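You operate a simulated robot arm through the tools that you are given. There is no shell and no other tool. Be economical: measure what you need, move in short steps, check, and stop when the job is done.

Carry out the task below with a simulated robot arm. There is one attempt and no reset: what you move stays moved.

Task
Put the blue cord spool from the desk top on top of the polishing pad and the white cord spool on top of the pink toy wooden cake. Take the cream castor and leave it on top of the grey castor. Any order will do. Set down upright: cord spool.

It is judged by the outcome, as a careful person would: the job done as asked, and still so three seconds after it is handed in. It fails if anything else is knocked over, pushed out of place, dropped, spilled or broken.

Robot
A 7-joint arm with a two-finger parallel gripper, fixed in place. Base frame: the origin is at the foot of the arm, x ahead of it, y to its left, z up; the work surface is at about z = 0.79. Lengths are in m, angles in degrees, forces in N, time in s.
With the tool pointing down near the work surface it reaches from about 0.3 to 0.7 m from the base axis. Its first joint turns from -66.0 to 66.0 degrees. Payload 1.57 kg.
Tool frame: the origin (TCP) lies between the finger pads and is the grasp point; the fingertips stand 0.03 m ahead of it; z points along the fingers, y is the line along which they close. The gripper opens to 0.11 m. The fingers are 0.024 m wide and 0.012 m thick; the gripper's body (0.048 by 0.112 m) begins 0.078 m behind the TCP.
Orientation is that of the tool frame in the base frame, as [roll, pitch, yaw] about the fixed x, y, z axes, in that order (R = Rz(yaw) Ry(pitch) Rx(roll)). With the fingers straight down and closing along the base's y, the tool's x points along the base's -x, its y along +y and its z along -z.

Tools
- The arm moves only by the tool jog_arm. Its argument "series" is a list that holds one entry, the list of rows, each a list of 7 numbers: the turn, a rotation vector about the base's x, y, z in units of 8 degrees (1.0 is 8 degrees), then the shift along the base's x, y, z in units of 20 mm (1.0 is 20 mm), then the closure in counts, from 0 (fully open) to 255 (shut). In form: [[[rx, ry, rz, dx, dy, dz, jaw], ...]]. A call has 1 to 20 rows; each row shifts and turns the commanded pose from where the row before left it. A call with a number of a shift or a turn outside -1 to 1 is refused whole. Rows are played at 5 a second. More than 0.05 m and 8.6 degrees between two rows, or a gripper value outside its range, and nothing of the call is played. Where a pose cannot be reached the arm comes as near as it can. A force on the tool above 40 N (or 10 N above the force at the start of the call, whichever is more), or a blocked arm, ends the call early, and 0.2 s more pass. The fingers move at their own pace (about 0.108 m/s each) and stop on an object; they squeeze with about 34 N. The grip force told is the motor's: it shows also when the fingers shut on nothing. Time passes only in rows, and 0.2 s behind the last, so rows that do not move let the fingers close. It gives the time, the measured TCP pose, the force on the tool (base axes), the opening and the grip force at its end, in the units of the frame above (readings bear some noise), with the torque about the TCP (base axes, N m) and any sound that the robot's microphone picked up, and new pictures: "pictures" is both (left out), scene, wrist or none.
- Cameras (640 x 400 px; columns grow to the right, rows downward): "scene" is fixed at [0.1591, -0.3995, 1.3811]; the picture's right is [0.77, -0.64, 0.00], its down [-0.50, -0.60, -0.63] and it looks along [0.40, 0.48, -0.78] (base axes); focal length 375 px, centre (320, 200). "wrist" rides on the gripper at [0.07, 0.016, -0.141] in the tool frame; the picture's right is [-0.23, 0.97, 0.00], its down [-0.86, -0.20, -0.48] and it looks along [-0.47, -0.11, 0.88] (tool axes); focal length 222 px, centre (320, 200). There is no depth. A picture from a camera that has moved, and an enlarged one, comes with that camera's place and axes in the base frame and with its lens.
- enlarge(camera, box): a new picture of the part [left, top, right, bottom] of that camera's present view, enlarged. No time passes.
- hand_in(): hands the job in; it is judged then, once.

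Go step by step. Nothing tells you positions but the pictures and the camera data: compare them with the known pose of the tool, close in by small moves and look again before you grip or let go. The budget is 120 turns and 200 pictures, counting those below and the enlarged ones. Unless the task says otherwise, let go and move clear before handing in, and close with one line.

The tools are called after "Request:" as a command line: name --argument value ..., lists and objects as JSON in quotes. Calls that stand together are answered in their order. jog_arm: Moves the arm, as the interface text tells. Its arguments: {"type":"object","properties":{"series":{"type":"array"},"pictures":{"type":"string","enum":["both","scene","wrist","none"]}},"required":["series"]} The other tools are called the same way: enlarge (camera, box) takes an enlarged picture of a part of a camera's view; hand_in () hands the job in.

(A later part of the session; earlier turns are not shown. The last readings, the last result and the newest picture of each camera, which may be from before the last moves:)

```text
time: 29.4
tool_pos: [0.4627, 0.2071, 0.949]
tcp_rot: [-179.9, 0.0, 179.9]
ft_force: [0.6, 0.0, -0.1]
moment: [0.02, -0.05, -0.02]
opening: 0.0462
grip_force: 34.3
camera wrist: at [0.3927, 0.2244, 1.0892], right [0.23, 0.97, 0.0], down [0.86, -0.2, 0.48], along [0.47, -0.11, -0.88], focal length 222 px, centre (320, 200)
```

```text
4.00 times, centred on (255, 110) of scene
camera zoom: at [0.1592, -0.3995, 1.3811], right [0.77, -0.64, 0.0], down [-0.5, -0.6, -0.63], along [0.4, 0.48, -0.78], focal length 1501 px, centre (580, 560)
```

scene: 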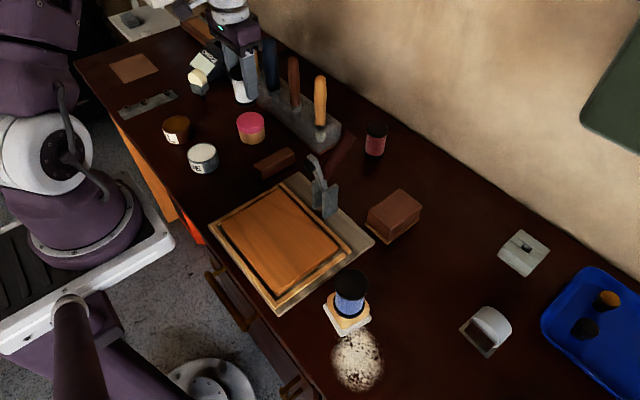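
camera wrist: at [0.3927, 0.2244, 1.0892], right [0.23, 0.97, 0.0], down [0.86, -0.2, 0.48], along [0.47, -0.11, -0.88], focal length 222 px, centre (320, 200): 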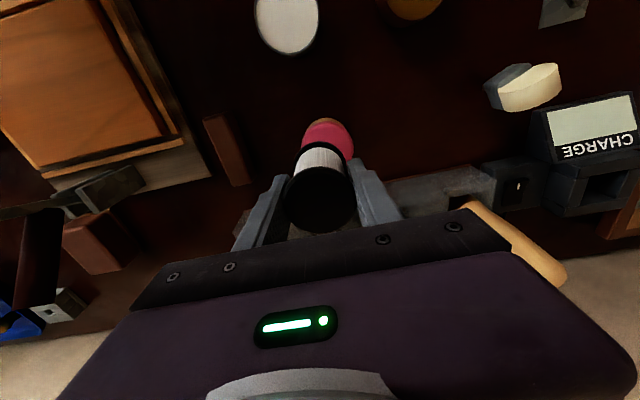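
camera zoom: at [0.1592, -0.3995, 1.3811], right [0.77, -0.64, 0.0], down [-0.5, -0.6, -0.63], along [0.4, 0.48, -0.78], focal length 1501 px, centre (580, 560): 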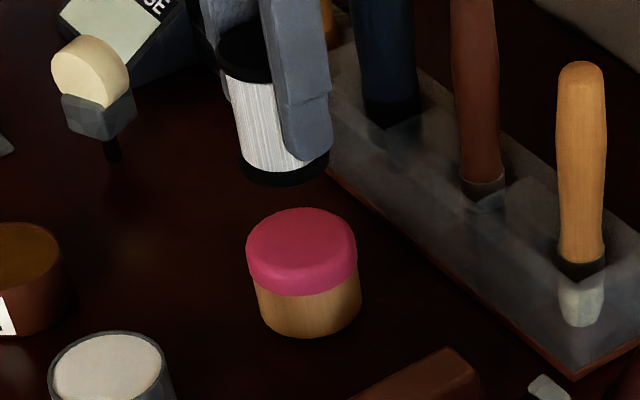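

Centre is about (0.464,0.212). Small correction and lower to just above.

Request:
jog_arm --series '[[[0, 0, 0, 0.05, 0.25, -0.8, 255], [0, 0, 0, 0, 0, -0.8, 255], [0, 0, 0, 0, 0, -0.6, 255], [0, 0, 0, 0, 0, 0, 255]]]' --pictures "wrist"

Request:
enlarge --camera "scene" --box '[200, 60, 310, 160]'

```text
time: 30.4
tool_pos: [0.4646, 0.2116, 0.9046]
tcp_rot: [179.9, 0.0, 179.9]
ft_force: [-0.3, 0.3, -0.7]
moment: [0.01, -0.01, 0.01]
opening: 0.0463
grip_force: 34.5
camera wrist: at [0.3952, 0.2298, 1.0456], right [0.23, 0.97, 0.0], down [0.86, -0.2, 0.48], along [0.47, -0.11, -0.88], focal length 222 px, centre (320, 200)
```

wrist: 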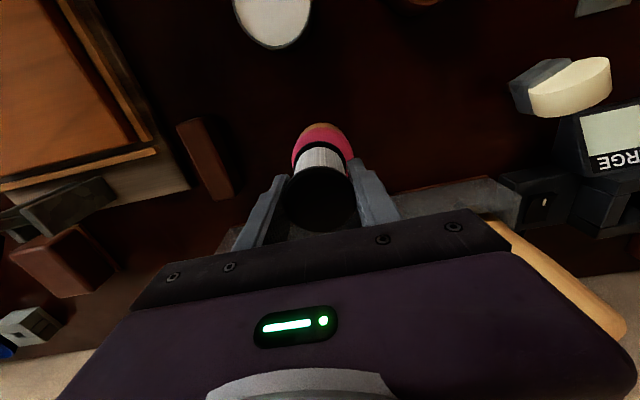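

```text
4.00 times, centred on (255, 110) of scene
camera zoom: at [0.1592, -0.3995, 1.3811], right [0.77, -0.64, 0.0], down [-0.5, -0.6, -0.63], along [0.4, 0.48, -0.78], focal length 1501 px, centre (580, 560)
```

zoom: 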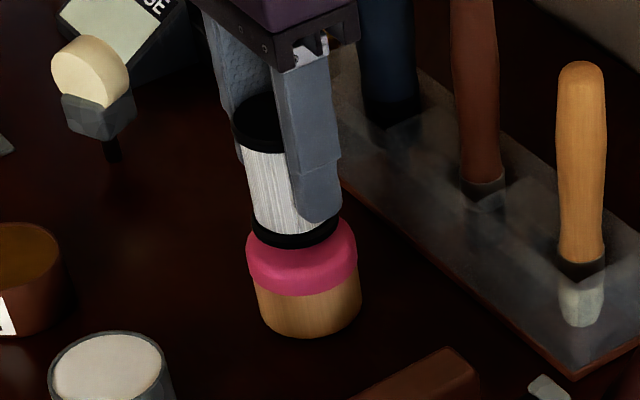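

Nearly over the middle; lowering slowly.

Request:
jog_arm --series '[[[0, 0, 0, 0.12, -0.1, -0.4, 255], [0, 0, 0, 0, 0, 0, 255]]]' --pictures "none"

Request:
jog_arm --series '[[[0, 0, 0, 0, 0, -0.25, 255], [0, 0, 0, 0, 0, 0, 255]]]' --pictures "none"

```text
time: 31.0
tool_pos: [0.4669, 0.2096, 0.896]
tcp_rot: [180.0, 0.0, -180.0]
ft_force: [-0.4, -1.0, 0.4]
moment: [0.0, -0.02, -0.05]
opening: 0.0464
grip_force: 33.9
```

```text
time: 31.6
tool_pos: [0.4679, 0.2104, 0.8926]
tcp_rot: [179.9, 0.3, 179.9]
ft_force: [-0.4, -1.2, 25.4]
moment: [-0.09, -0.04, -0.18]
opening: 0.0463
grip_force: 34.6
```

Contact found. Ease off slightly and check.

Request:
jog_arm --series '[[[0, 0, 0, 0, 0, 0.1, 255], [0, 0, 0, 0, 0, 0, 255]]]' --pictures "none"

Request:
enlarge --camera "scene" --box '[200, 60, 310, 160]'

```text
time: 32.2
tool_pos: [0.4665, 0.2084, 0.894]
tcp_rot: [-179.9, -0.1, -180.0]
ft_force: [-0.3, -0.2, -0.3]
moment: [0.04, 0.01, 0.04]
opening: 0.0461
grip_force: 33.6
```

```text
4.00 times, centred on (255, 110) of scene
camera zoom: at [0.1591, -0.3995, 1.3811], right [0.77, -0.64, 0.0], down [-0.5, -0.6, -0.63], along [0.4, 0.48, -0.78], focal length 1501 px, centre (580, 560)
```

zoom: 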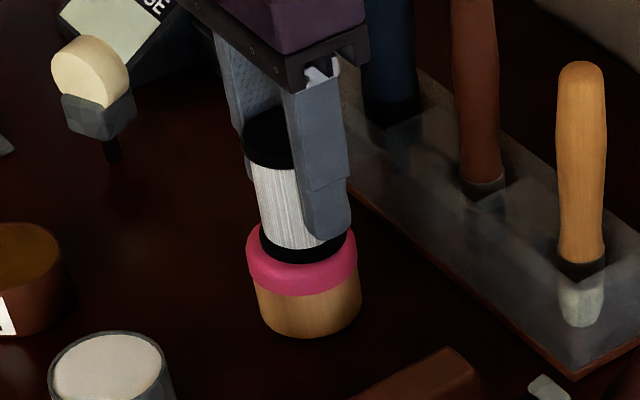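

Centred. Lower a touch and release.

Request:
jog_arm --series '[[[0, 0, 0, 0, 0, -0.06, 255], [0, 0, 0, 0, 0, 0, 90], [0, 0, 0, 0, 0, 0, 70], [0, 0, 0, 0, 0, 0, 70], [0, 0, 0, 0, 0, 1, 70], [0, 0, 0, 0, 0, 1, 70], [0, 0, 0, 0, 0, 1, 70], [0, 0, 0, 0, 0, 1, 70], [0, 0, 0, 0, 0, 0, 70]]]'

Request:
enlarge --camera "scene" --box '[200, 60, 310, 160]'

Request:
enlarge --camera "wrist" --box '[400, 40, 640, 220]'

```text
time: 34.2
tool_pos: [0.4654, 0.2105, 0.9725]
tcp_rot: [-179.9, 0.0, -180.0]
ft_force: [-0.3, 0.7, -0.3]
moment: [0.03, 0.02, -0.08]
opening: 0.0796
grip_force: 0.0
camera wrist: at [0.3975, 0.2271, 1.114], right [0.23, 0.97, 0.0], down [0.85, -0.2, 0.48], along [0.47, -0.11, -0.88], focal length 222 px, centre (320, 200)
```

scene: 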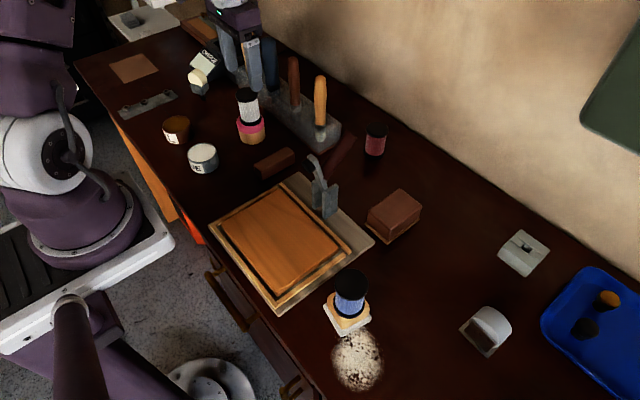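
wrist: 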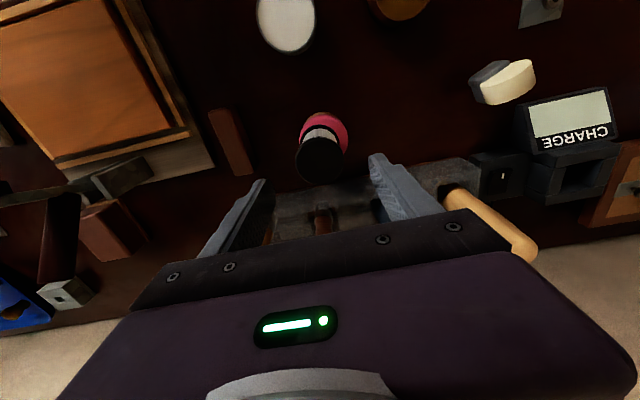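

```text
4.00 times, centred on (255, 110) of scene
camera zoom: at [0.1591, -0.3996, 1.3811], right [0.77, -0.64, 0.0], down [-0.5, -0.6, -0.63], along [0.4, 0.48, -0.78], focal length 1501 px, centre (580, 560)
```

zoom: 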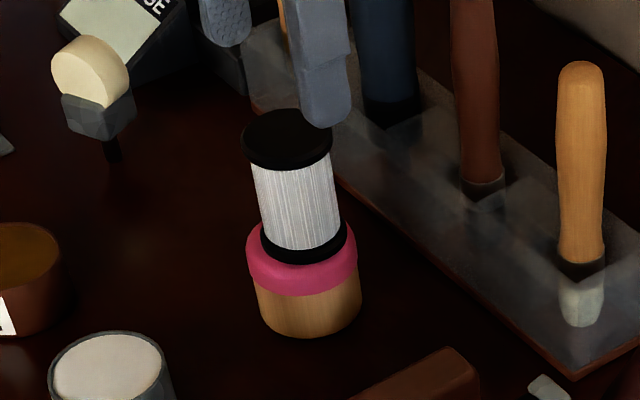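

```text
2.22 times, centred on (520, 130) of wrist
camera zoom: at [0.3975, 0.2271, 1.114], right [0.23, 0.97, 0.0], down [0.85, -0.2, 0.48], along [0.47, -0.11, -0.88], focal length 494 px, centre (-124, 356)
```

zoom: 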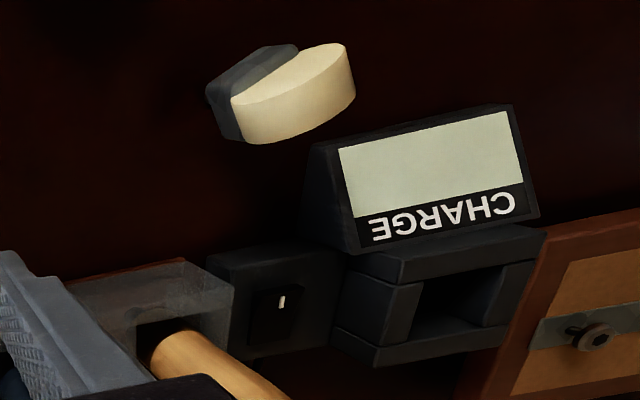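

White spool is upright on the cake. The cream castor stands wheel-up around (0.446,0.41); I'll go there, high, for a closer look.

Request:
jog_arm --series '[[[0, 0, 0, 0, 0, 1, 70], [0, 0, 0, -0.2, 1, 1, 70], [0, 0, 0, -0.2, 1, 0, 70], [0, 0, 0, -0.2, 1, 0, 70], [0, 0, 0, -0.2, 1, 0, 70], [0, 0, 0, -0.2, 1, 0, 70], [0, 0, 0, 0, 1, 0, 70], [0, 0, 0, 0, 1, 0, 70], [0, 0, 0, 0, 1, -0.5, 70], [0, 0, 0, 0, 1, -0.5, 70], [0, 0, 0, 0, 0, 0, 70]]]'

Request:
enlarge --camera "wrist" --box '[260, 60, 460, 220]'

Request:
enlarge --camera "scene" --box '[170, 40, 240, 110]'

```text
time: 36.6
tool_pos: [0.4476, 0.3902, 0.993]
tcp_rot: [180.0, -0.1, -179.9]
ft_force: [0.2, 0.2, 0.4]
moment: [0.01, -0.04, 0.01]
opening: 0.0796
grip_force: 0.0
camera wrist: at [0.3783, 0.408, 1.1346], right [0.23, 0.97, 0.0], down [0.86, -0.2, 0.48], along [0.47, -0.11, -0.88], focal length 222 px, centre (320, 200)
```

scene: 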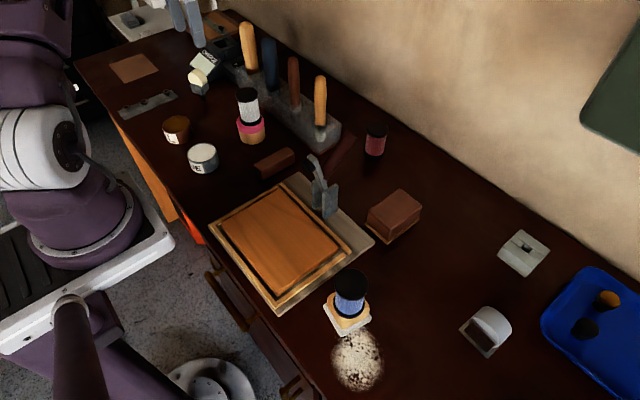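
wrist: 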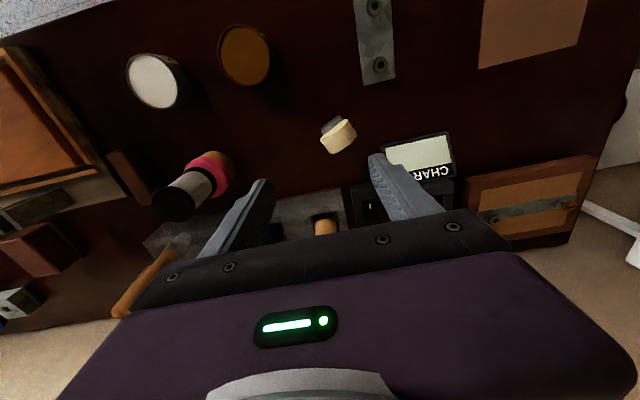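

```text
2.50 times, centred on (360, 140) of wrist
camera zoom: at [0.3783, 0.408, 1.1346], right [0.23, 0.97, 0.0], down [0.86, -0.2, 0.48], along [0.47, -0.11, -0.88], focal length 555 px, centre (220, 350)
```

zoom: 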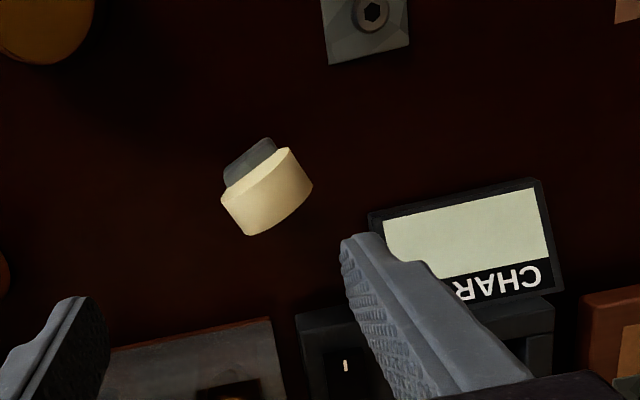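

```text
5.71 times, centred on (205, 75) of scene
camera zoom: at [0.1592, -0.3995, 1.3811], right [0.77, -0.64, 0.0], down [-0.5, -0.6, -0.63], along [0.4, 0.48, -0.78], focal length 2144 px, centre (977, 914)
```

zoom: 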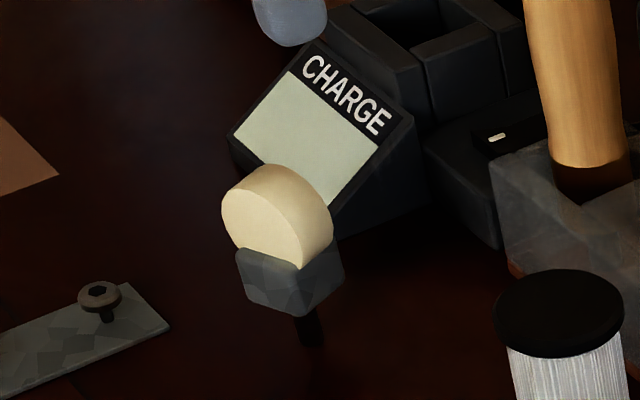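

The cream castor stands on a stem, with its wheel about 40 mm across and 22 mm thick, axis about 20° from x. To lay it over later with the camera on the upper side, I need the hand turned about 200°, so I'll test that turn here, high up.

Request:
jog_arm --series '[[[0, 0, 1, 0, 0, 0.5, 70], [0, 0, 1, 0, 0, 0.5, 70], [0, 0, 1, 0, 0, 0, 70], [0, 0, 1, 0, 0, 0, 70], [0, 0, 1, 0, 0, 0, 70], [0, 0, 1, 0, 0, 0, 70], [0, 0, 1, 0, 0, 0, 70], [0, 0, 1, 0, 0, 0, 70], [0, 0, 1, 0, 0, 0, 70], [0, 0, 1, 0, 0, 0, 70], [0, 0, 1, 0, 0, 0, 70], [0, 0, 1, 0, 0, 0, 70], [0, 0, 1, 0, 0, 0, 70], [0, 0, 1, 0, 0, 0, 70], [0, 0, 1, 0, 0, 0, 70], [0, 0, 1, 0, 0, 0, 70], [0, 0, 1, 0, 0, 0, 70], [0, 0, 1, 0, 0, 0, 70], [0, 0, 1, 0, 0, 0, 70], [0, 0, 0, 0, 0, 0, 70]]]'

```text
time: 40.8
tool_pos: [0.4478, 0.391, 1.0133]
tcp_rot: [179.9, 0.0, -27.9]
ft_force: [-0.3, -0.4, -0.3]
moment: [0.03, 0.02, -0.01]
opening: 0.0798
grip_force: 0.0
camera wrist: at [0.5024, 0.3447, 1.1544], right [-0.66, -0.75, 0.0], down [-0.66, 0.58, 0.48], along [-0.36, 0.31, -0.88], focal length 222 px, centre (320, 200)
```

scene: 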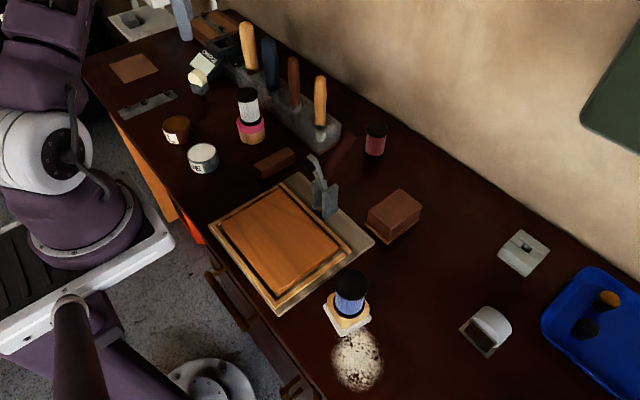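
wrist: 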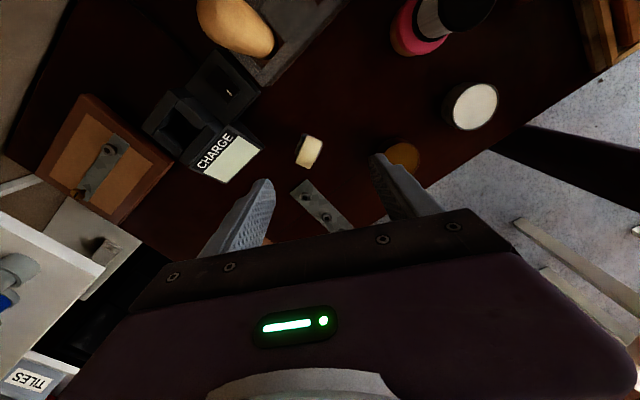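

The turn works. Continuing to the castor's alignment (yaw ≈ 19°).

Request:
jog_arm --series '[[[0, 0, 1, 0, 0.2, 0, 70], [0, 0, 1, 0, 0.2, 0, 70], [0, 0, 1, 0, 0.3, 0, 70], [0, 0, 1, 0, 0.3, 0, 70], [0, 0, 1, 0, 0, 0, 70], [0, 0, 0.9, 0, 0, 0, 70], [0, 0, 0, 0, 0, 0, 70]]]' --pictures "wrist"

Request:
enlarge --camera "wrist" --box '[240, 80, 400, 220]'

```text
time: 42.4
tool_pos: [0.4466, 0.4101, 1.0125]
tcp_rot: [-179.9, 0.0, 19.3]
ft_force: [0.6, -0.6, 0.8]
moment: [0.01, 0.0, 0.01]
opening: 0.0799
grip_force: 0.0
camera wrist: at [0.519, 0.4194, 1.1541], right [0.11, -0.99, 0.0], down [-0.87, -0.09, 0.48], along [-0.48, -0.05, -0.88], focal length 222 px, centre (320, 200)
```

wrist: 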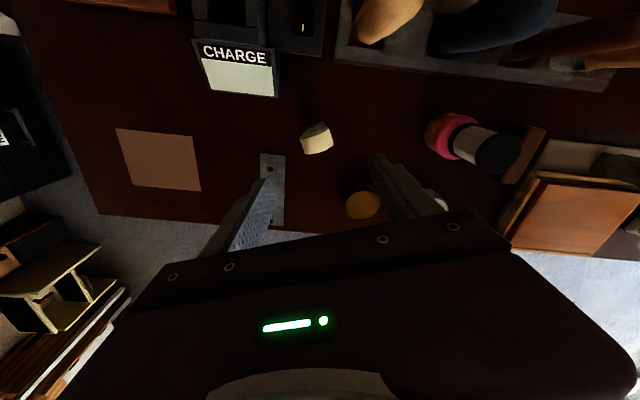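

```text
2.86 times, centred on (320, 150) of wrist
camera zoom: at [0.519, 0.4194, 1.1541], right [0.11, -0.99, 0.0], down [-0.87, -0.09, 0.48], along [-0.48, -0.05, -0.88], focal length 635 px, centre (320, 343)
```

zoom: 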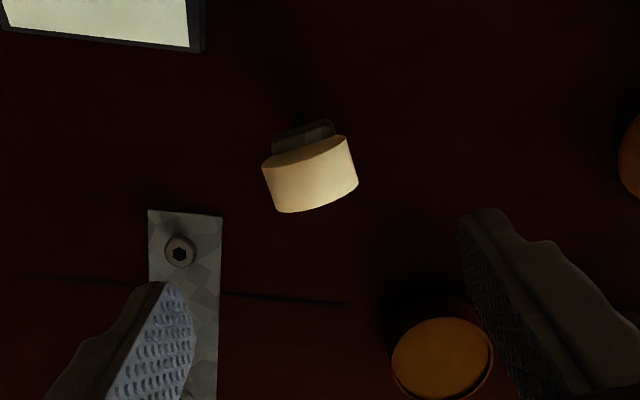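

Wheel's long direction measures about 113°, so I'll turn 4° more, centre at (0.4455,0.415), and come down partway.

Request:
jog_arm --series '[[[0, 0, 0.5, -0.05, 0.25, -1, 70], [0, 0, 0, 0, 0, -1, 70], [0, 0, 0, 0, 0, -1, 70], [0, 0, 0, 0, 0, -1, 70], [0, 0, 0, 0, 0, 0, 70]]]'

Request:
enlarge --camera "wrist" --box '[240, 80, 400, 220]'

Request:
enlarge --camera "scene" --box '[165, 30, 255, 120]'

```text
time: 43.6
tool_pos: [0.4453, 0.4145, 0.9317]
tcp_rot: [180.0, 0.0, 23.2]
ft_force: [-0.2, -0.2, -0.7]
moment: [0.01, 0.0, 0.0]
opening: 0.0796
grip_force: 0.2
camera wrist: at [0.5164, 0.4293, 1.0733], right [0.17, -0.98, 0.0], down [-0.86, -0.15, 0.48], along [-0.47, -0.08, -0.88], focal length 222 px, centre (320, 200)
```

scene: 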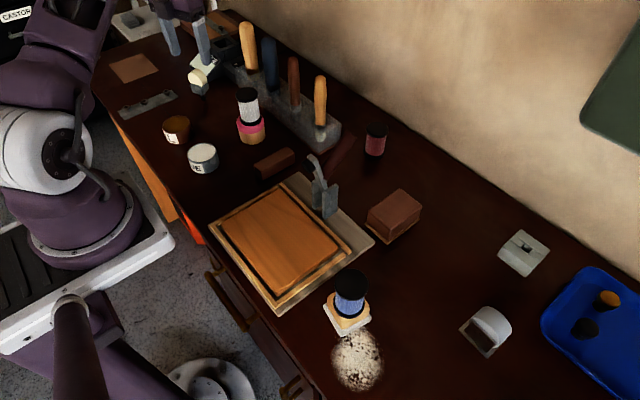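
wrist: 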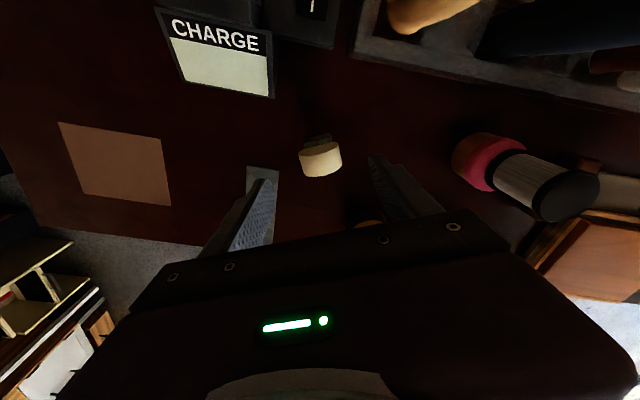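

```text
2.86 times, centred on (320, 150) of wrist
camera zoom: at [0.5164, 0.4293, 1.0733], right [0.17, -0.98, 0.0], down [-0.86, -0.15, 0.48], along [-0.47, -0.08, -0.88], focal length 635 px, centre (320, 343)
```

zoom: 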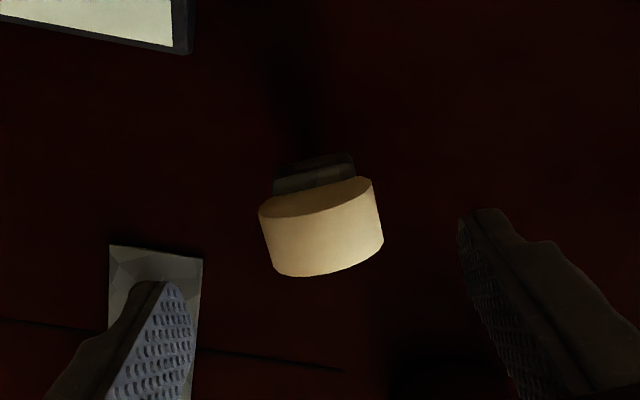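

```text
4.44 times, centred on (210, 75) of scene
camera zoom: at [0.1591, -0.3995, 1.3811], right [0.77, -0.64, 0.0], down [-0.5, -0.6, -0.63], along [0.4, 0.48, -0.78], focal length 1668 px, centre (809, 756)
```

zoom: 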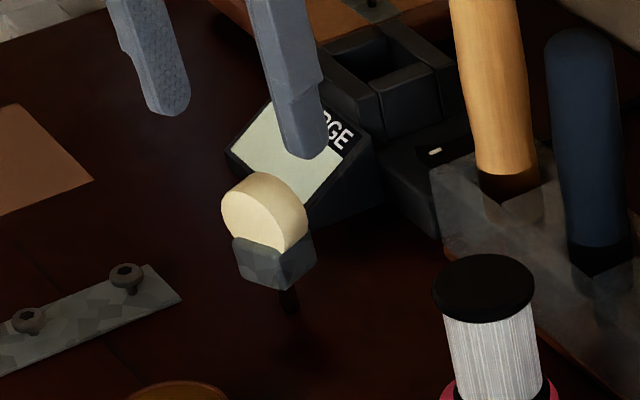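

Aligned within a few mm. Small twist correction, descend to wheel mid-height (z≈0.848) and close.

Request:
jog_arm --series '[[[0, 0, 0.4, 0.12, 0.05, -1, 70], [0, 0, 0, 0, 0, -1, 70], [0, 0, 0, 0, 0, -1, 70], [0, 0, 0, 0, 0, -1, 70], [0, 0, 0, 0, 0, -0.2, 70], [0, 0, 0, 0, 0, 0, 70]]]'

Request:
enlarge --camera "wrist" --box '[220, 100, 420, 260]'

Request:
enlarge --camera "scene" --box '[165, 30, 255, 120]'

```text
time: 45.0
tool_pos: [0.4489, 0.4176, 0.8492]
tcp_rot: [-180.0, -0.1, 26.5]
ft_force: [0.8, -0.8, 0.1]
moment: [-0.04, -0.01, 0.03]
opening: 0.0797
grip_force: 0.1
camera wrist: at [0.5186, 0.4343, 0.9901], right [0.23, -0.97, 0.0], down [-0.85, -0.2, 0.48], along [-0.47, -0.11, -0.88], focal length 222 px, centre (320, 200)
```

scene: 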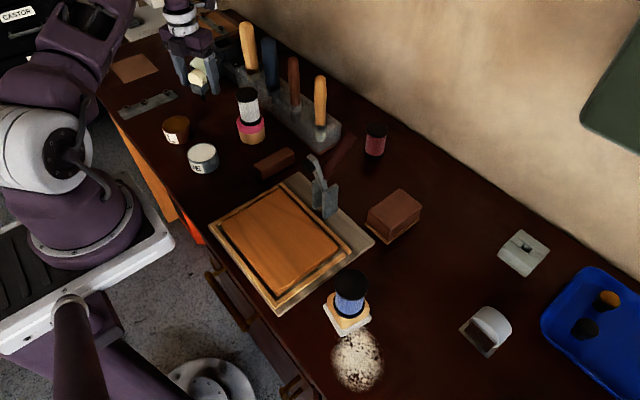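
wrist: 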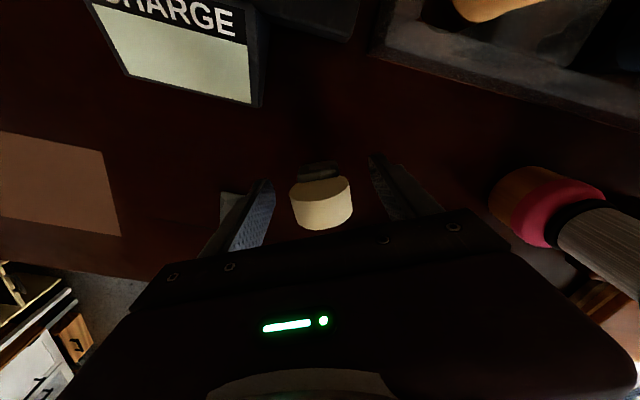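

```text
2.50 times, centred on (320, 180) of wrist
camera zoom: at [0.5186, 0.4343, 0.9901], right [0.23, -0.97, 0.0], down [-0.85, -0.2, 0.48], along [-0.47, -0.11, -0.88], focal length 555 px, centre (320, 250)
```

zoom: 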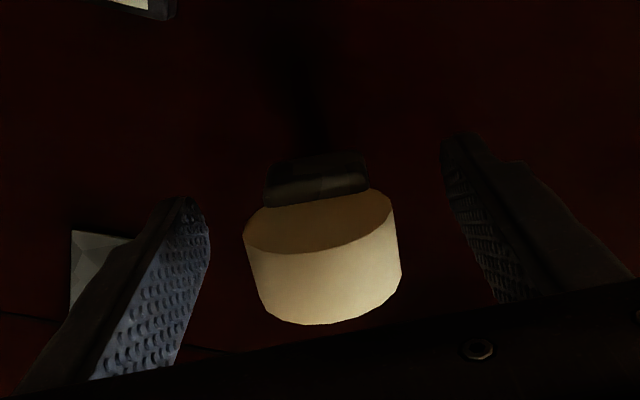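

```text
4.44 times, centred on (210, 75) of scene
camera zoom: at [0.1591, -0.3995, 1.3811], right [0.77, -0.64, 0.0], down [-0.5, -0.6, -0.63], along [0.4, 0.48, -0.78], focal length 1668 px, centre (809, 756)
```

zoom: 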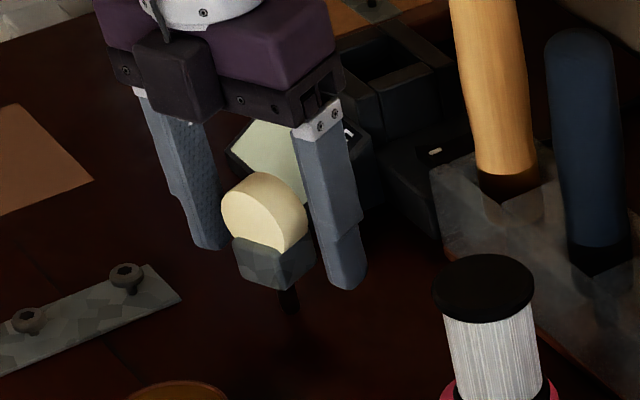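

Fingers straddle the wheel evenly. Closing.

Request:
jog_arm --series '[[[0, 0, 0, 0, 0, 0, 130], [0, 0, 0, 0, 0, 0, 160], [0, 0, 0, 0, 0, 0, 255], [0, 0, 0, 0, 0, 0, 255], [0, 0, 0, 0, 0, 0, 255]]]' --pictures "none"

Request:
enlarge --camera "wrist" --box '[220, 100, 420, 260]'

Request:
enlarge --camera "scene" --box '[165, 30, 255, 120]'

```text
time: 46.2
tool_pos: [0.4482, 0.417, 0.8491]
tcp_rot: [180.0, 0.0, 26.3]
ft_force: [0.5, 1.3, -0.3]
moment: [0.02, -0.02, 0.02]
opening: 0.041
grip_force: 33.9
```

```text
2.50 times, centred on (320, 180) of wrist
camera zoom: at [0.5186, 0.4343, 0.9902], right [0.23, -0.97, 0.0], down [-0.85, -0.2, 0.48], along [-0.47, -0.11, -0.88], focal length 555 px, centre (320, 250)
```

zoom: 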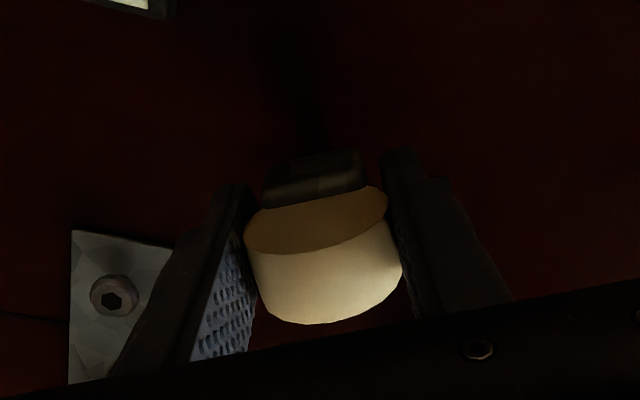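

```text
4.44 times, centred on (210, 75) of scene
camera zoom: at [0.1591, -0.3995, 1.3811], right [0.77, -0.64, 0.0], down [-0.5, -0.6, -0.63], along [0.4, 0.48, -0.78], focal length 1668 px, centre (809, 756)
```

zoom: 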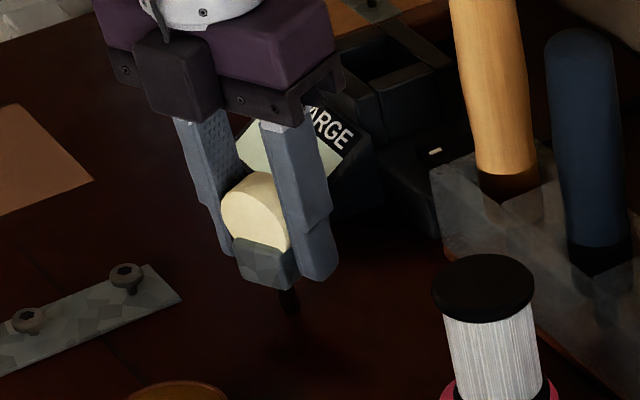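

The wheel is gripped at 41 mm. I'll lift it, carry it to the clear space above the board and turn the hand back, so I can test tilting in the air.

Request:
jog_arm --series '[[[0, 0, 0, 0, 0, 1, 255], [0, 0, 0, 0, 0, 1, 255], [0, 0, 0, 0, 0, 1, 255], [0, 0, 0, 0, 0, 1, 255], [0, 0, 0, 0, 0, 1, 255], [0, 0, 0, 0, 0, 1, 255], [0, 0, 0, 0, 0, 1, 255], [0, 0, 0, 0, 0, 1, 255], [0, 0, 0, 0, 0, 1, 255], [0, 0, 0, 0, 0, 1, 255], [0, 0, -1, -0.2, -1, 0.5, 255], [0, 0, -1, -0.2, -1, 0.5, 255], [0, 0, -1, -0.2, -1, 0, 255], [0, 0, -1, -0.2, -1, 0, 255], [0, 0, -1, -0.2, -1, 0, 255], [0, 0, -1, -0.2, -1, 0, 255], [0, 0, -1, -0.2, -1, 0, 255], [0, 0, -1, -0.2, -1, 0, 255], [0, 0, -1, -0.2, -1, 0, 255], [0, 0, -1, -0.2, -1, 0, 255]]]'

```text
time: 50.4
tool_pos: [0.4066, 0.2183, 1.0688]
tcp_rot: [180.0, 0.0, -53.6]
ft_force: [0.4, 0.5, -0.7]
moment: [0.01, 0.01, 0.02]
opening: 0.041
grip_force: 33.6
camera wrist: at [0.4364, 0.1525, 1.2099], right [-0.92, -0.39, 0.0], down [-0.35, 0.81, 0.48], along [-0.19, 0.44, -0.88], focal length 222 px, centre (320, 200)
```

scene: 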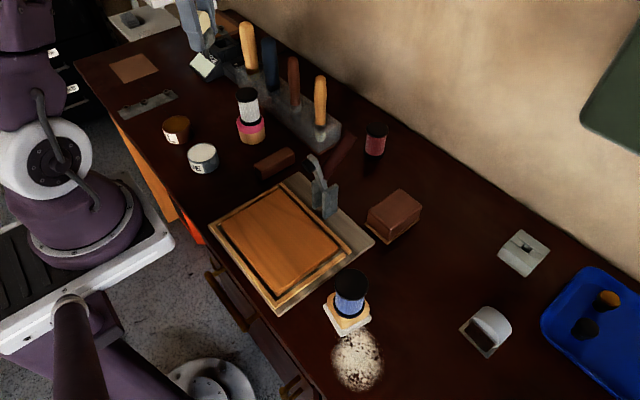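
wrist: 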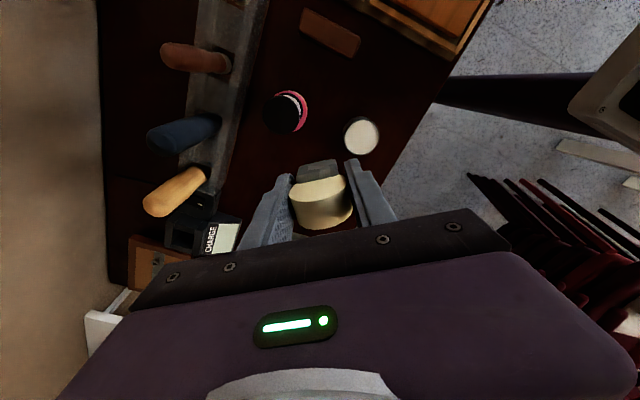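

Holding well. Continue turning back to yaw 180 while moving over the board.

Request:
jog_arm --series '[[[0, 0, -1, 0, -1, 0, 255], [0, 0, -1, 0, -1, 0, 255], [0, 0, -1, 0, -1, 0, 255], [0, 0, -1, 0, -1, 0, 255], [0, 0, -1, 0, -1, 0, 255], [0, 0, -1, 0, -1, 0, 255], [0, 0, -1, 0, -1, 0, 255], [0, 0, -1, 0, -1, 0, 255], [0, 0, -1, 0, -1, 0, 255], [0, 0, -1, 0, -1, 0, 255], [0, 0, -1, 0, -1, 0, 255], [0, 0, -1, 0, -1, 0, 255], [0, 0, -1, 0, -1, 0, 255], [0, 0, -1, 0, 0, 0, 255], [0, 0, -1, 0, 0, 0, 255], [0, 0, -0.8, 0, 0, 0, 255], [0, 0, 0, 0, 0, 0, 255]]]'

Request:
enlarge --camera "scene" --box '[440, 270, 540, 370]'

```text
time: 54.0
tool_pos: [0.4083, -0.0437, 1.0693]
tcp_rot: [180.0, 0.0, 180.0]
ft_force: [0.3, 0.1, -1.4]
moment: [-0.01, 0.0, 0.03]
opening: 0.0407
grip_force: 34.2
camera wrist: at [0.3391, -0.0262, 1.2102], right [0.23, 0.97, 0.0], down [0.85, -0.2, 0.48], along [0.47, -0.11, -0.88], focal length 222 px, centre (320, 200)
```

scene: 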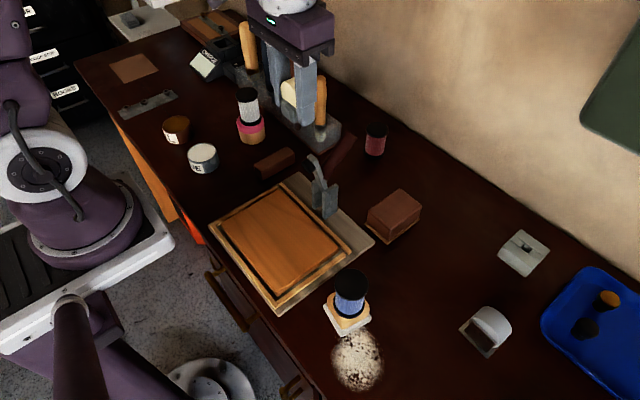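
wrist: 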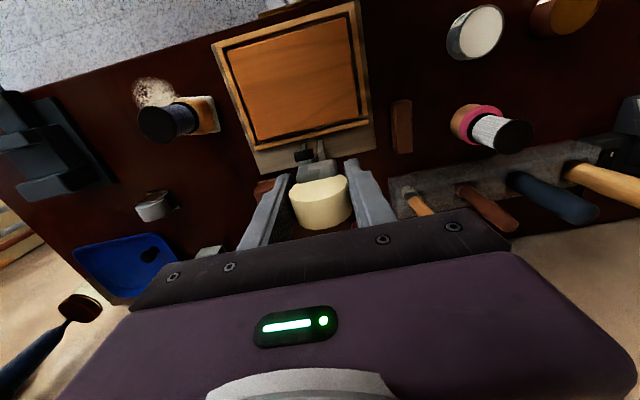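

```text
4.00 times, centred on (490, 320) of scene
camera zoom: at [0.1592, -0.3996, 1.3811], right [0.77, -0.64, 0.0], down [-0.5, -0.6, -0.63], along [0.4, 0.48, -0.78], focal length 1501 px, centre (-360, -280)
```

zoom: 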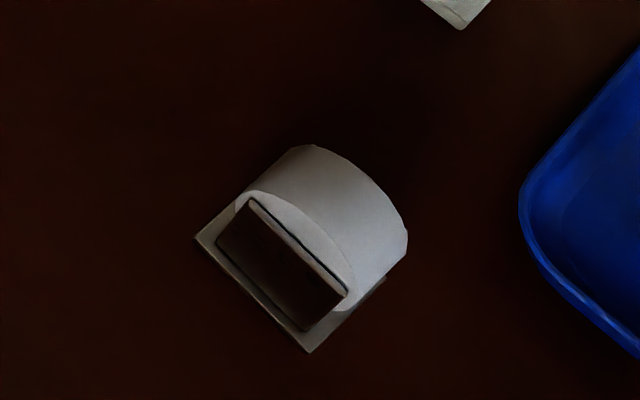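

Grey castor: wheel axis along x, top about z 0.85 over x 0.47–0.50, y −0.407. The cream castor has to lie on its side there, so I'll test tilting the tool inward in free air.

Request:
jog_arm --series '[[[0, 1, 0, 0, 0, 0.5, 255], [0, 1, 0, 0, 0, 0.5, 255], [0, 1, 0, 0, 0, 0, 255], [0, 1, 0, 0, 0, 0, 255], [0, 1, 0, 0, 0, 0, 255], [0, 1, 0, 0, 0, 0, 255], [0, 0, 0, 0, 0, 0, 255]]]'

```text
time: 55.6
tool_pos: [0.4083, -0.0436, 1.0875]
tcp_rot: [179.9, -48.2, 180.0]
ft_force: [0.2, -0.5, 0.1]
moment: [-0.01, 0.01, -0.01]
opening: 0.0411
grip_force: 34.1
camera wrist: at [0.4675, -0.0261, 1.2344], right [0.15, 0.97, -0.17], down [0.93, -0.2, -0.32], along [-0.34, -0.11, -0.93], focal length 222 px, centre (320, 200)
```

scene: 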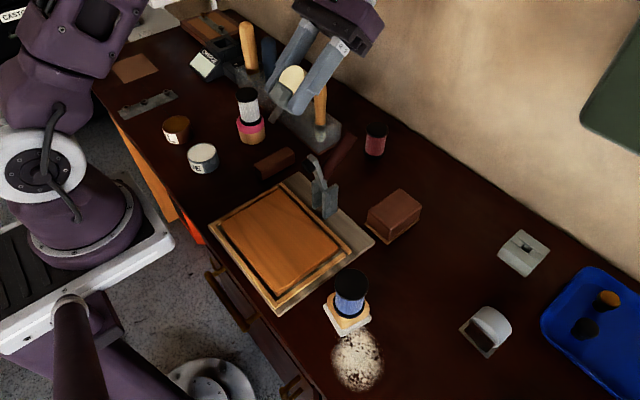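
wrist: 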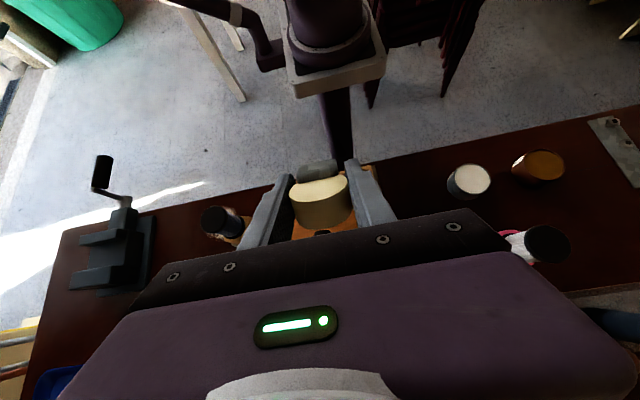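

Works to 48°. Continue to about 80°.

Request:
jog_arm --series '[[[0, 1, 0, 0, 0, 0, 255], [0, 1, 0, 0, 0, 0, 255], [0, 1, 0, 0, 0, 0, 255], [0, 1, 0, 0, 0, 0, 255], [0, 1, 0, 0, 0, 0, 255], [0, 0, 0, 0, 0, 0, 255]]]'

Request:
enlarge --camera "scene" --box '[220, 0, 420, 140]'

```text
time: 57.0
tool_pos: [0.4073, -0.0429, 1.09]
tcp_rot: [-179.9, -52.0, 179.9]
ft_force: [0.3, 0.1, -1.1]
moment: [-0.01, 0.01, 0.0]
opening: 0.0408
grip_force: 34.3
out of reach, approached as far as the arm can: row 1, 2, 3, 4, 5
camera wrist: at [0.4775, -0.0262, 1.2302], right [0.14, 0.97, -0.18], down [0.9, -0.2, -0.38], along [-0.41, -0.11, -0.91], focal length 222 px, centre (320, 200)
```

scene: 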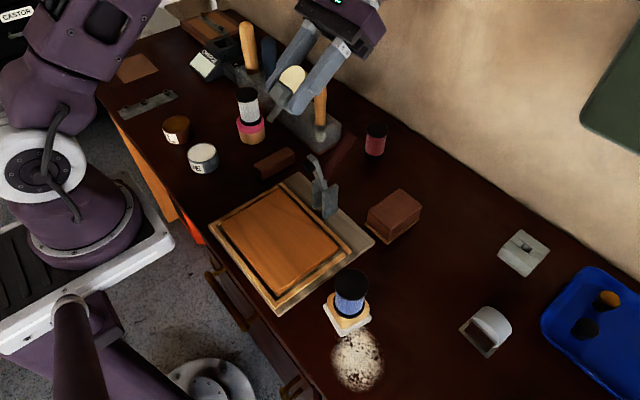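
wrist: 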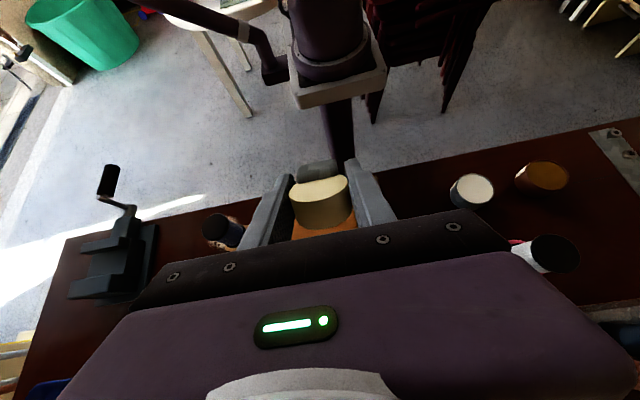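

```text
2.86 times, centred on (320, 70) of scene
camera zoom: at [0.1592, -0.3995, 1.3811], right [0.77, -0.64, 0.0], down [-0.5, -0.6, -0.63], along [0.4, 0.48, -0.78], focal length 1072 px, centre (320, 571)
```

zoom: 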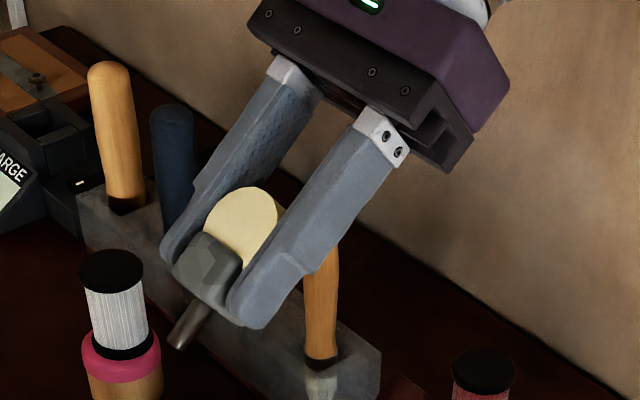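

The inward tilt limit here is 52°. That is enough to lay the castor down gently: I'll touch the stem to the open desk near (0.47,-0.27) and lower. Move there with yaw −30°.

Request:
jog_arm --series '[[[0, 0, -0.32, 0.26, -0.95, 0, 255], [0, 0, -0.32, 0.26, -0.95, 0, 255], [0, 0, -0.32, 0.26, -0.95, 0, 255], [0, 0, -0.32, 0.26, -0.95, 0, 255], [0, 0, -0.32, 0.26, -0.95, 0, 255], [0, 0, -0.32, 0.26, -0.95, 0, 255], [0, 0, -0.32, 0.26, -0.95, 0, 255], [0, 0, -0.32, 0.26, -0.95, 0, 255], [0, 0, -0.32, 0.26, -0.95, 0, 255], [0, 0, -0.32, 0.26, -0.95, -0.5, 255], [0, 0, -0.32, 0.26, -0.95, -0.5, 255], [0, 0, -0.32, 0.26, -0.95, -0.5, 255], [0, 0, 0, 0, 0, -0.5, 255], [0, 0, 0, 0, 0, 0, 255]]]'

```text
time: 60.0
tool_pos: [0.4237, -0.1009, 1.0778]
tcp_rot: [-180.0, -49.6, 167.3]
ft_force: [0.6, 0.9, -0.9]
moment: [0.0, 0.0, 0.04]
opening: 0.0409
grip_force: 34.3
out of reach, approached as far as the arm can: row 3, 4, 5, 6, 7, 8, 9, 10, 11, 12
camera wrist: at [0.4885, -0.0989, 1.2217], right [0.36, 0.92, -0.17], down [0.85, -0.4, -0.34], along [-0.38, -0.03, -0.92], focal length 222 px, centre (320, 200)
```

scene: 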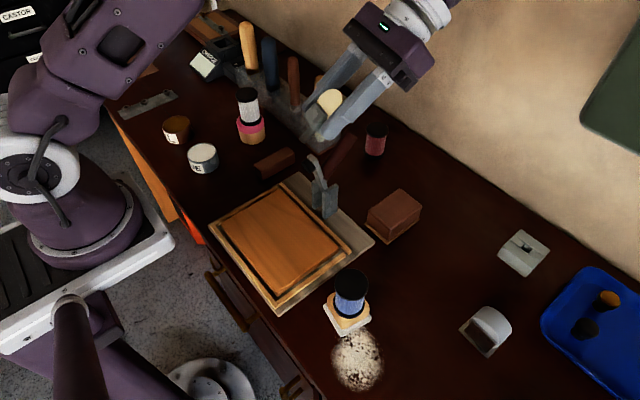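
wrist: 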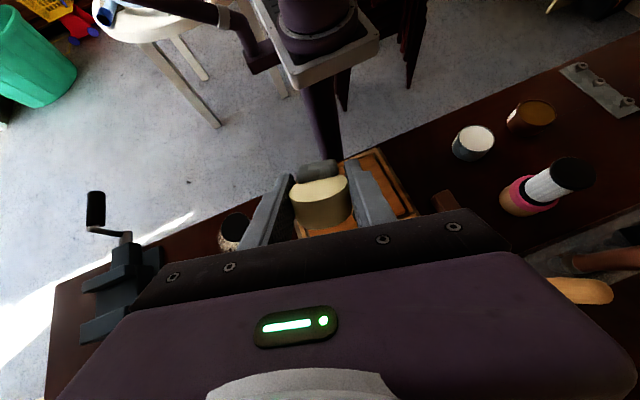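

The tilt limits reach. I'll back off the tilt by 18°, then move and lower.

Request:
jog_arm --series '[[[-0.16, -0.72, 0, 0, 0, 0, 255], [-0.16, -0.72, 0, 0, 0, 0, 255], [-0.16, -0.72, 0, 0, 0, 0, 255], [0, 0, -0.24, 0.26, -0.94, 0, 255], [0, 0, -0.24, 0.26, -0.94, 0, 255], [0, 0, -0.24, 0.26, -0.94, 0, 255], [0, 0, -0.24, 0.26, -0.94, 0, 255], [0, 0, -0.24, 0.26, -0.94, 0, 255], [0, 0, -0.24, 0.26, -0.94, 0, 255], [0, 0, -0.24, 0.26, -0.94, 0, 255], [0, 0, -0.24, 0.26, -0.94, 0, 255], [0, 0, -0.24, 0.26, -0.94, -1, 255], [0, 0, 0, 0, 0, -1, 255], [0, 0, 0, 0, 0, -1, 255], [0, 0, 0, 0, 0, -1, 255], [0, 0, 0, 0, 0, -1, 255], [0, 0, 0, 0, 0, -1, 255], [0, 0, 0, 0, 0, 0, 255]]]'

```text
time: 63.8
tool_pos: [0.4626, -0.2472, 0.9615]
tcp_rot: [180.0, -31.9, 150.0]
ft_force: [0.1, 0.6, -1.2]
moment: [0.03, 0.04, 0.01]
opening: 0.0414
grip_force: 34.1
out of reach, approached as far as the arm can: row 11, 12
camera wrist: at [0.4835, -0.2399, 1.1179], right [0.65, 0.75, -0.12], down [0.75, -0.66, -0.05], along [-0.11, -0.06, -0.99], focal length 222 px, centre (320, 200)
```

scene: 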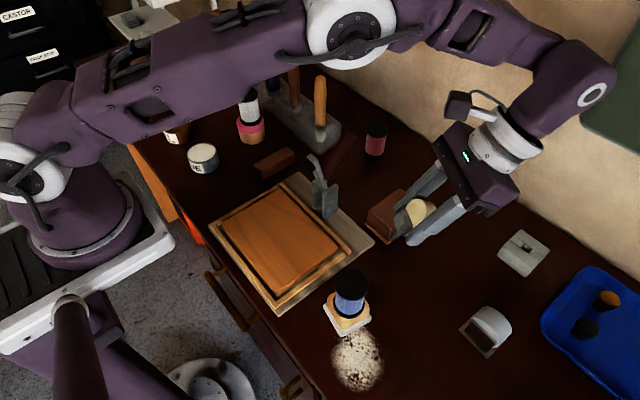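
wrist: 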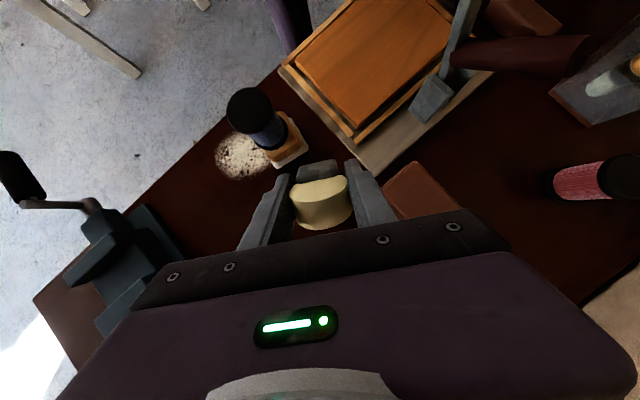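

Inward tilt shrinks with reach, so I'll try a sideways tilt instead: untilt, rise, turn the hand 80° so the fingers close radially.

Request:
jog_arm --series '[[[-0.5, -0.866, 0, 0, 0, 1, 255], [-0.5, -0.866, 0, 0, 0, 1, 255], [-0.5, -0.866, 0, 0, 0, 1, 255], [-0.5, -0.866, 0, 0, 0, 1, 255], [0, 0, 1, 0.2, -0.3, 0.5, 255], [0, 0, 1, 0.2, -0.3, 0, 255], [0, 0, 1, 0.2, -0.3, 0, 255], [0, 0, 1, 0.2, -0.3, 0, 255], [0, 0, 1, 0.2, -0.3, 0, 255], [0, 0, 1, 0.2, -0.3, 0, 255], [0, 0, 1, 0.2, -0.3, 0, 255], [0, 0, 1, 0.2, -0.3, 0, 255], [0, 0, 1, 0.2, -0.3, 0, 255], [0, 0, 1, 0.2, -0.3, 0, 255], [0, 0, 0, 0, 0, 0, 255]]]'

```text
time: 67.0
tool_pos: [0.5019, -0.3057, 1.0521]
tcp_rot: [-180.0, 0.1, -129.9]
ft_force: [0.4, -0.4, -0.6]
moment: [0.02, 0.0, 0.01]
opening: 0.041
grip_force: 34.2
camera wrist: at [0.4452, -0.3482, 1.1925], right [-0.6, 0.8, 0.0], down [0.7, 0.53, 0.48], along [0.38, 0.29, -0.88], focal length 222 px, centre (320, 200)
```

scene: 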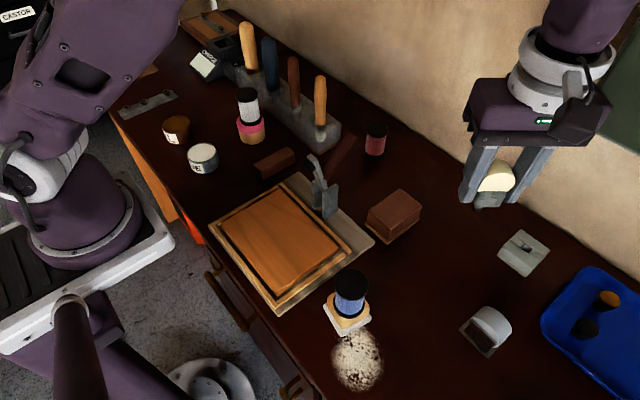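
wrist: 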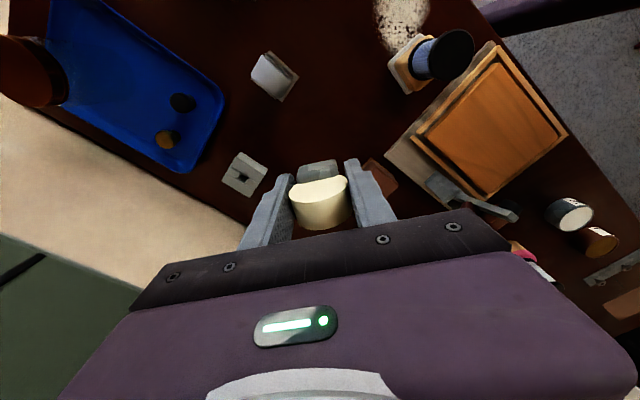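

Now tilt sideways in the air to see the reachable range.

Request:
jog_arm --series '[[[-0.766, 0.643, 0, 0, 0, 0, 255], [-0.766, 0.643, 0, 0, 0, 0, 255], [-0.766, 0.643, 0, 0, 0, 0, 255], [-0.766, 0.643, 0, 0, 0, 0, 255], [-0.766, 0.643, 0, 0, 0, 0, 255], [-0.766, 0.643, 0, 0, 0, 0, 255], [-0.766, 0.643, 0, 0, 0, 0, 255], [-0.766, 0.643, 0, 0, 0, 0, 255], [0, 0, 0, 0, 0, 0, 255]]]'

```text
time: 69.0
tool_pos: [0.502, -0.3067, 1.0518]
tcp_rot: [180.0, -64.0, -130.0]
ft_force: [0.1, -0.3, -0.1]
moment: [0.0, 0.02, -0.01]
opening: 0.0409
grip_force: 34.1
camera wrist: at [0.5526, -0.2209, 1.1761], right [-0.68, 0.7, -0.2], down [0.67, 0.49, -0.56], along [-0.29, -0.52, -0.8], focal length 222 px, centre (320, 200)
```

scene: 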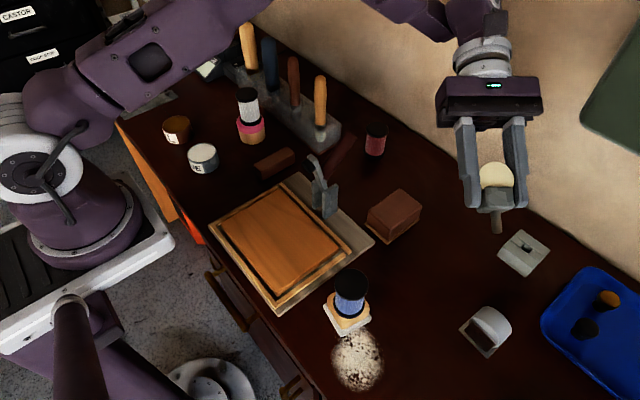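
wrist: 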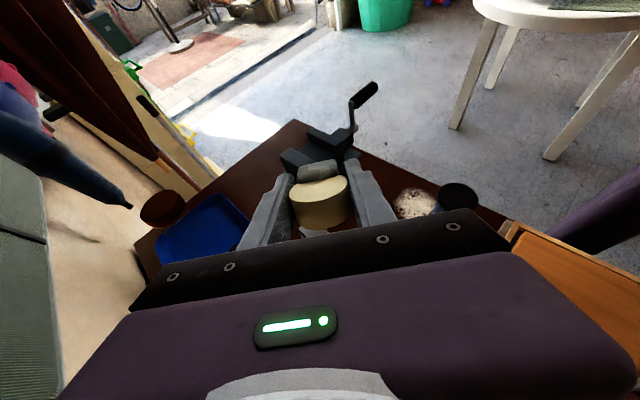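

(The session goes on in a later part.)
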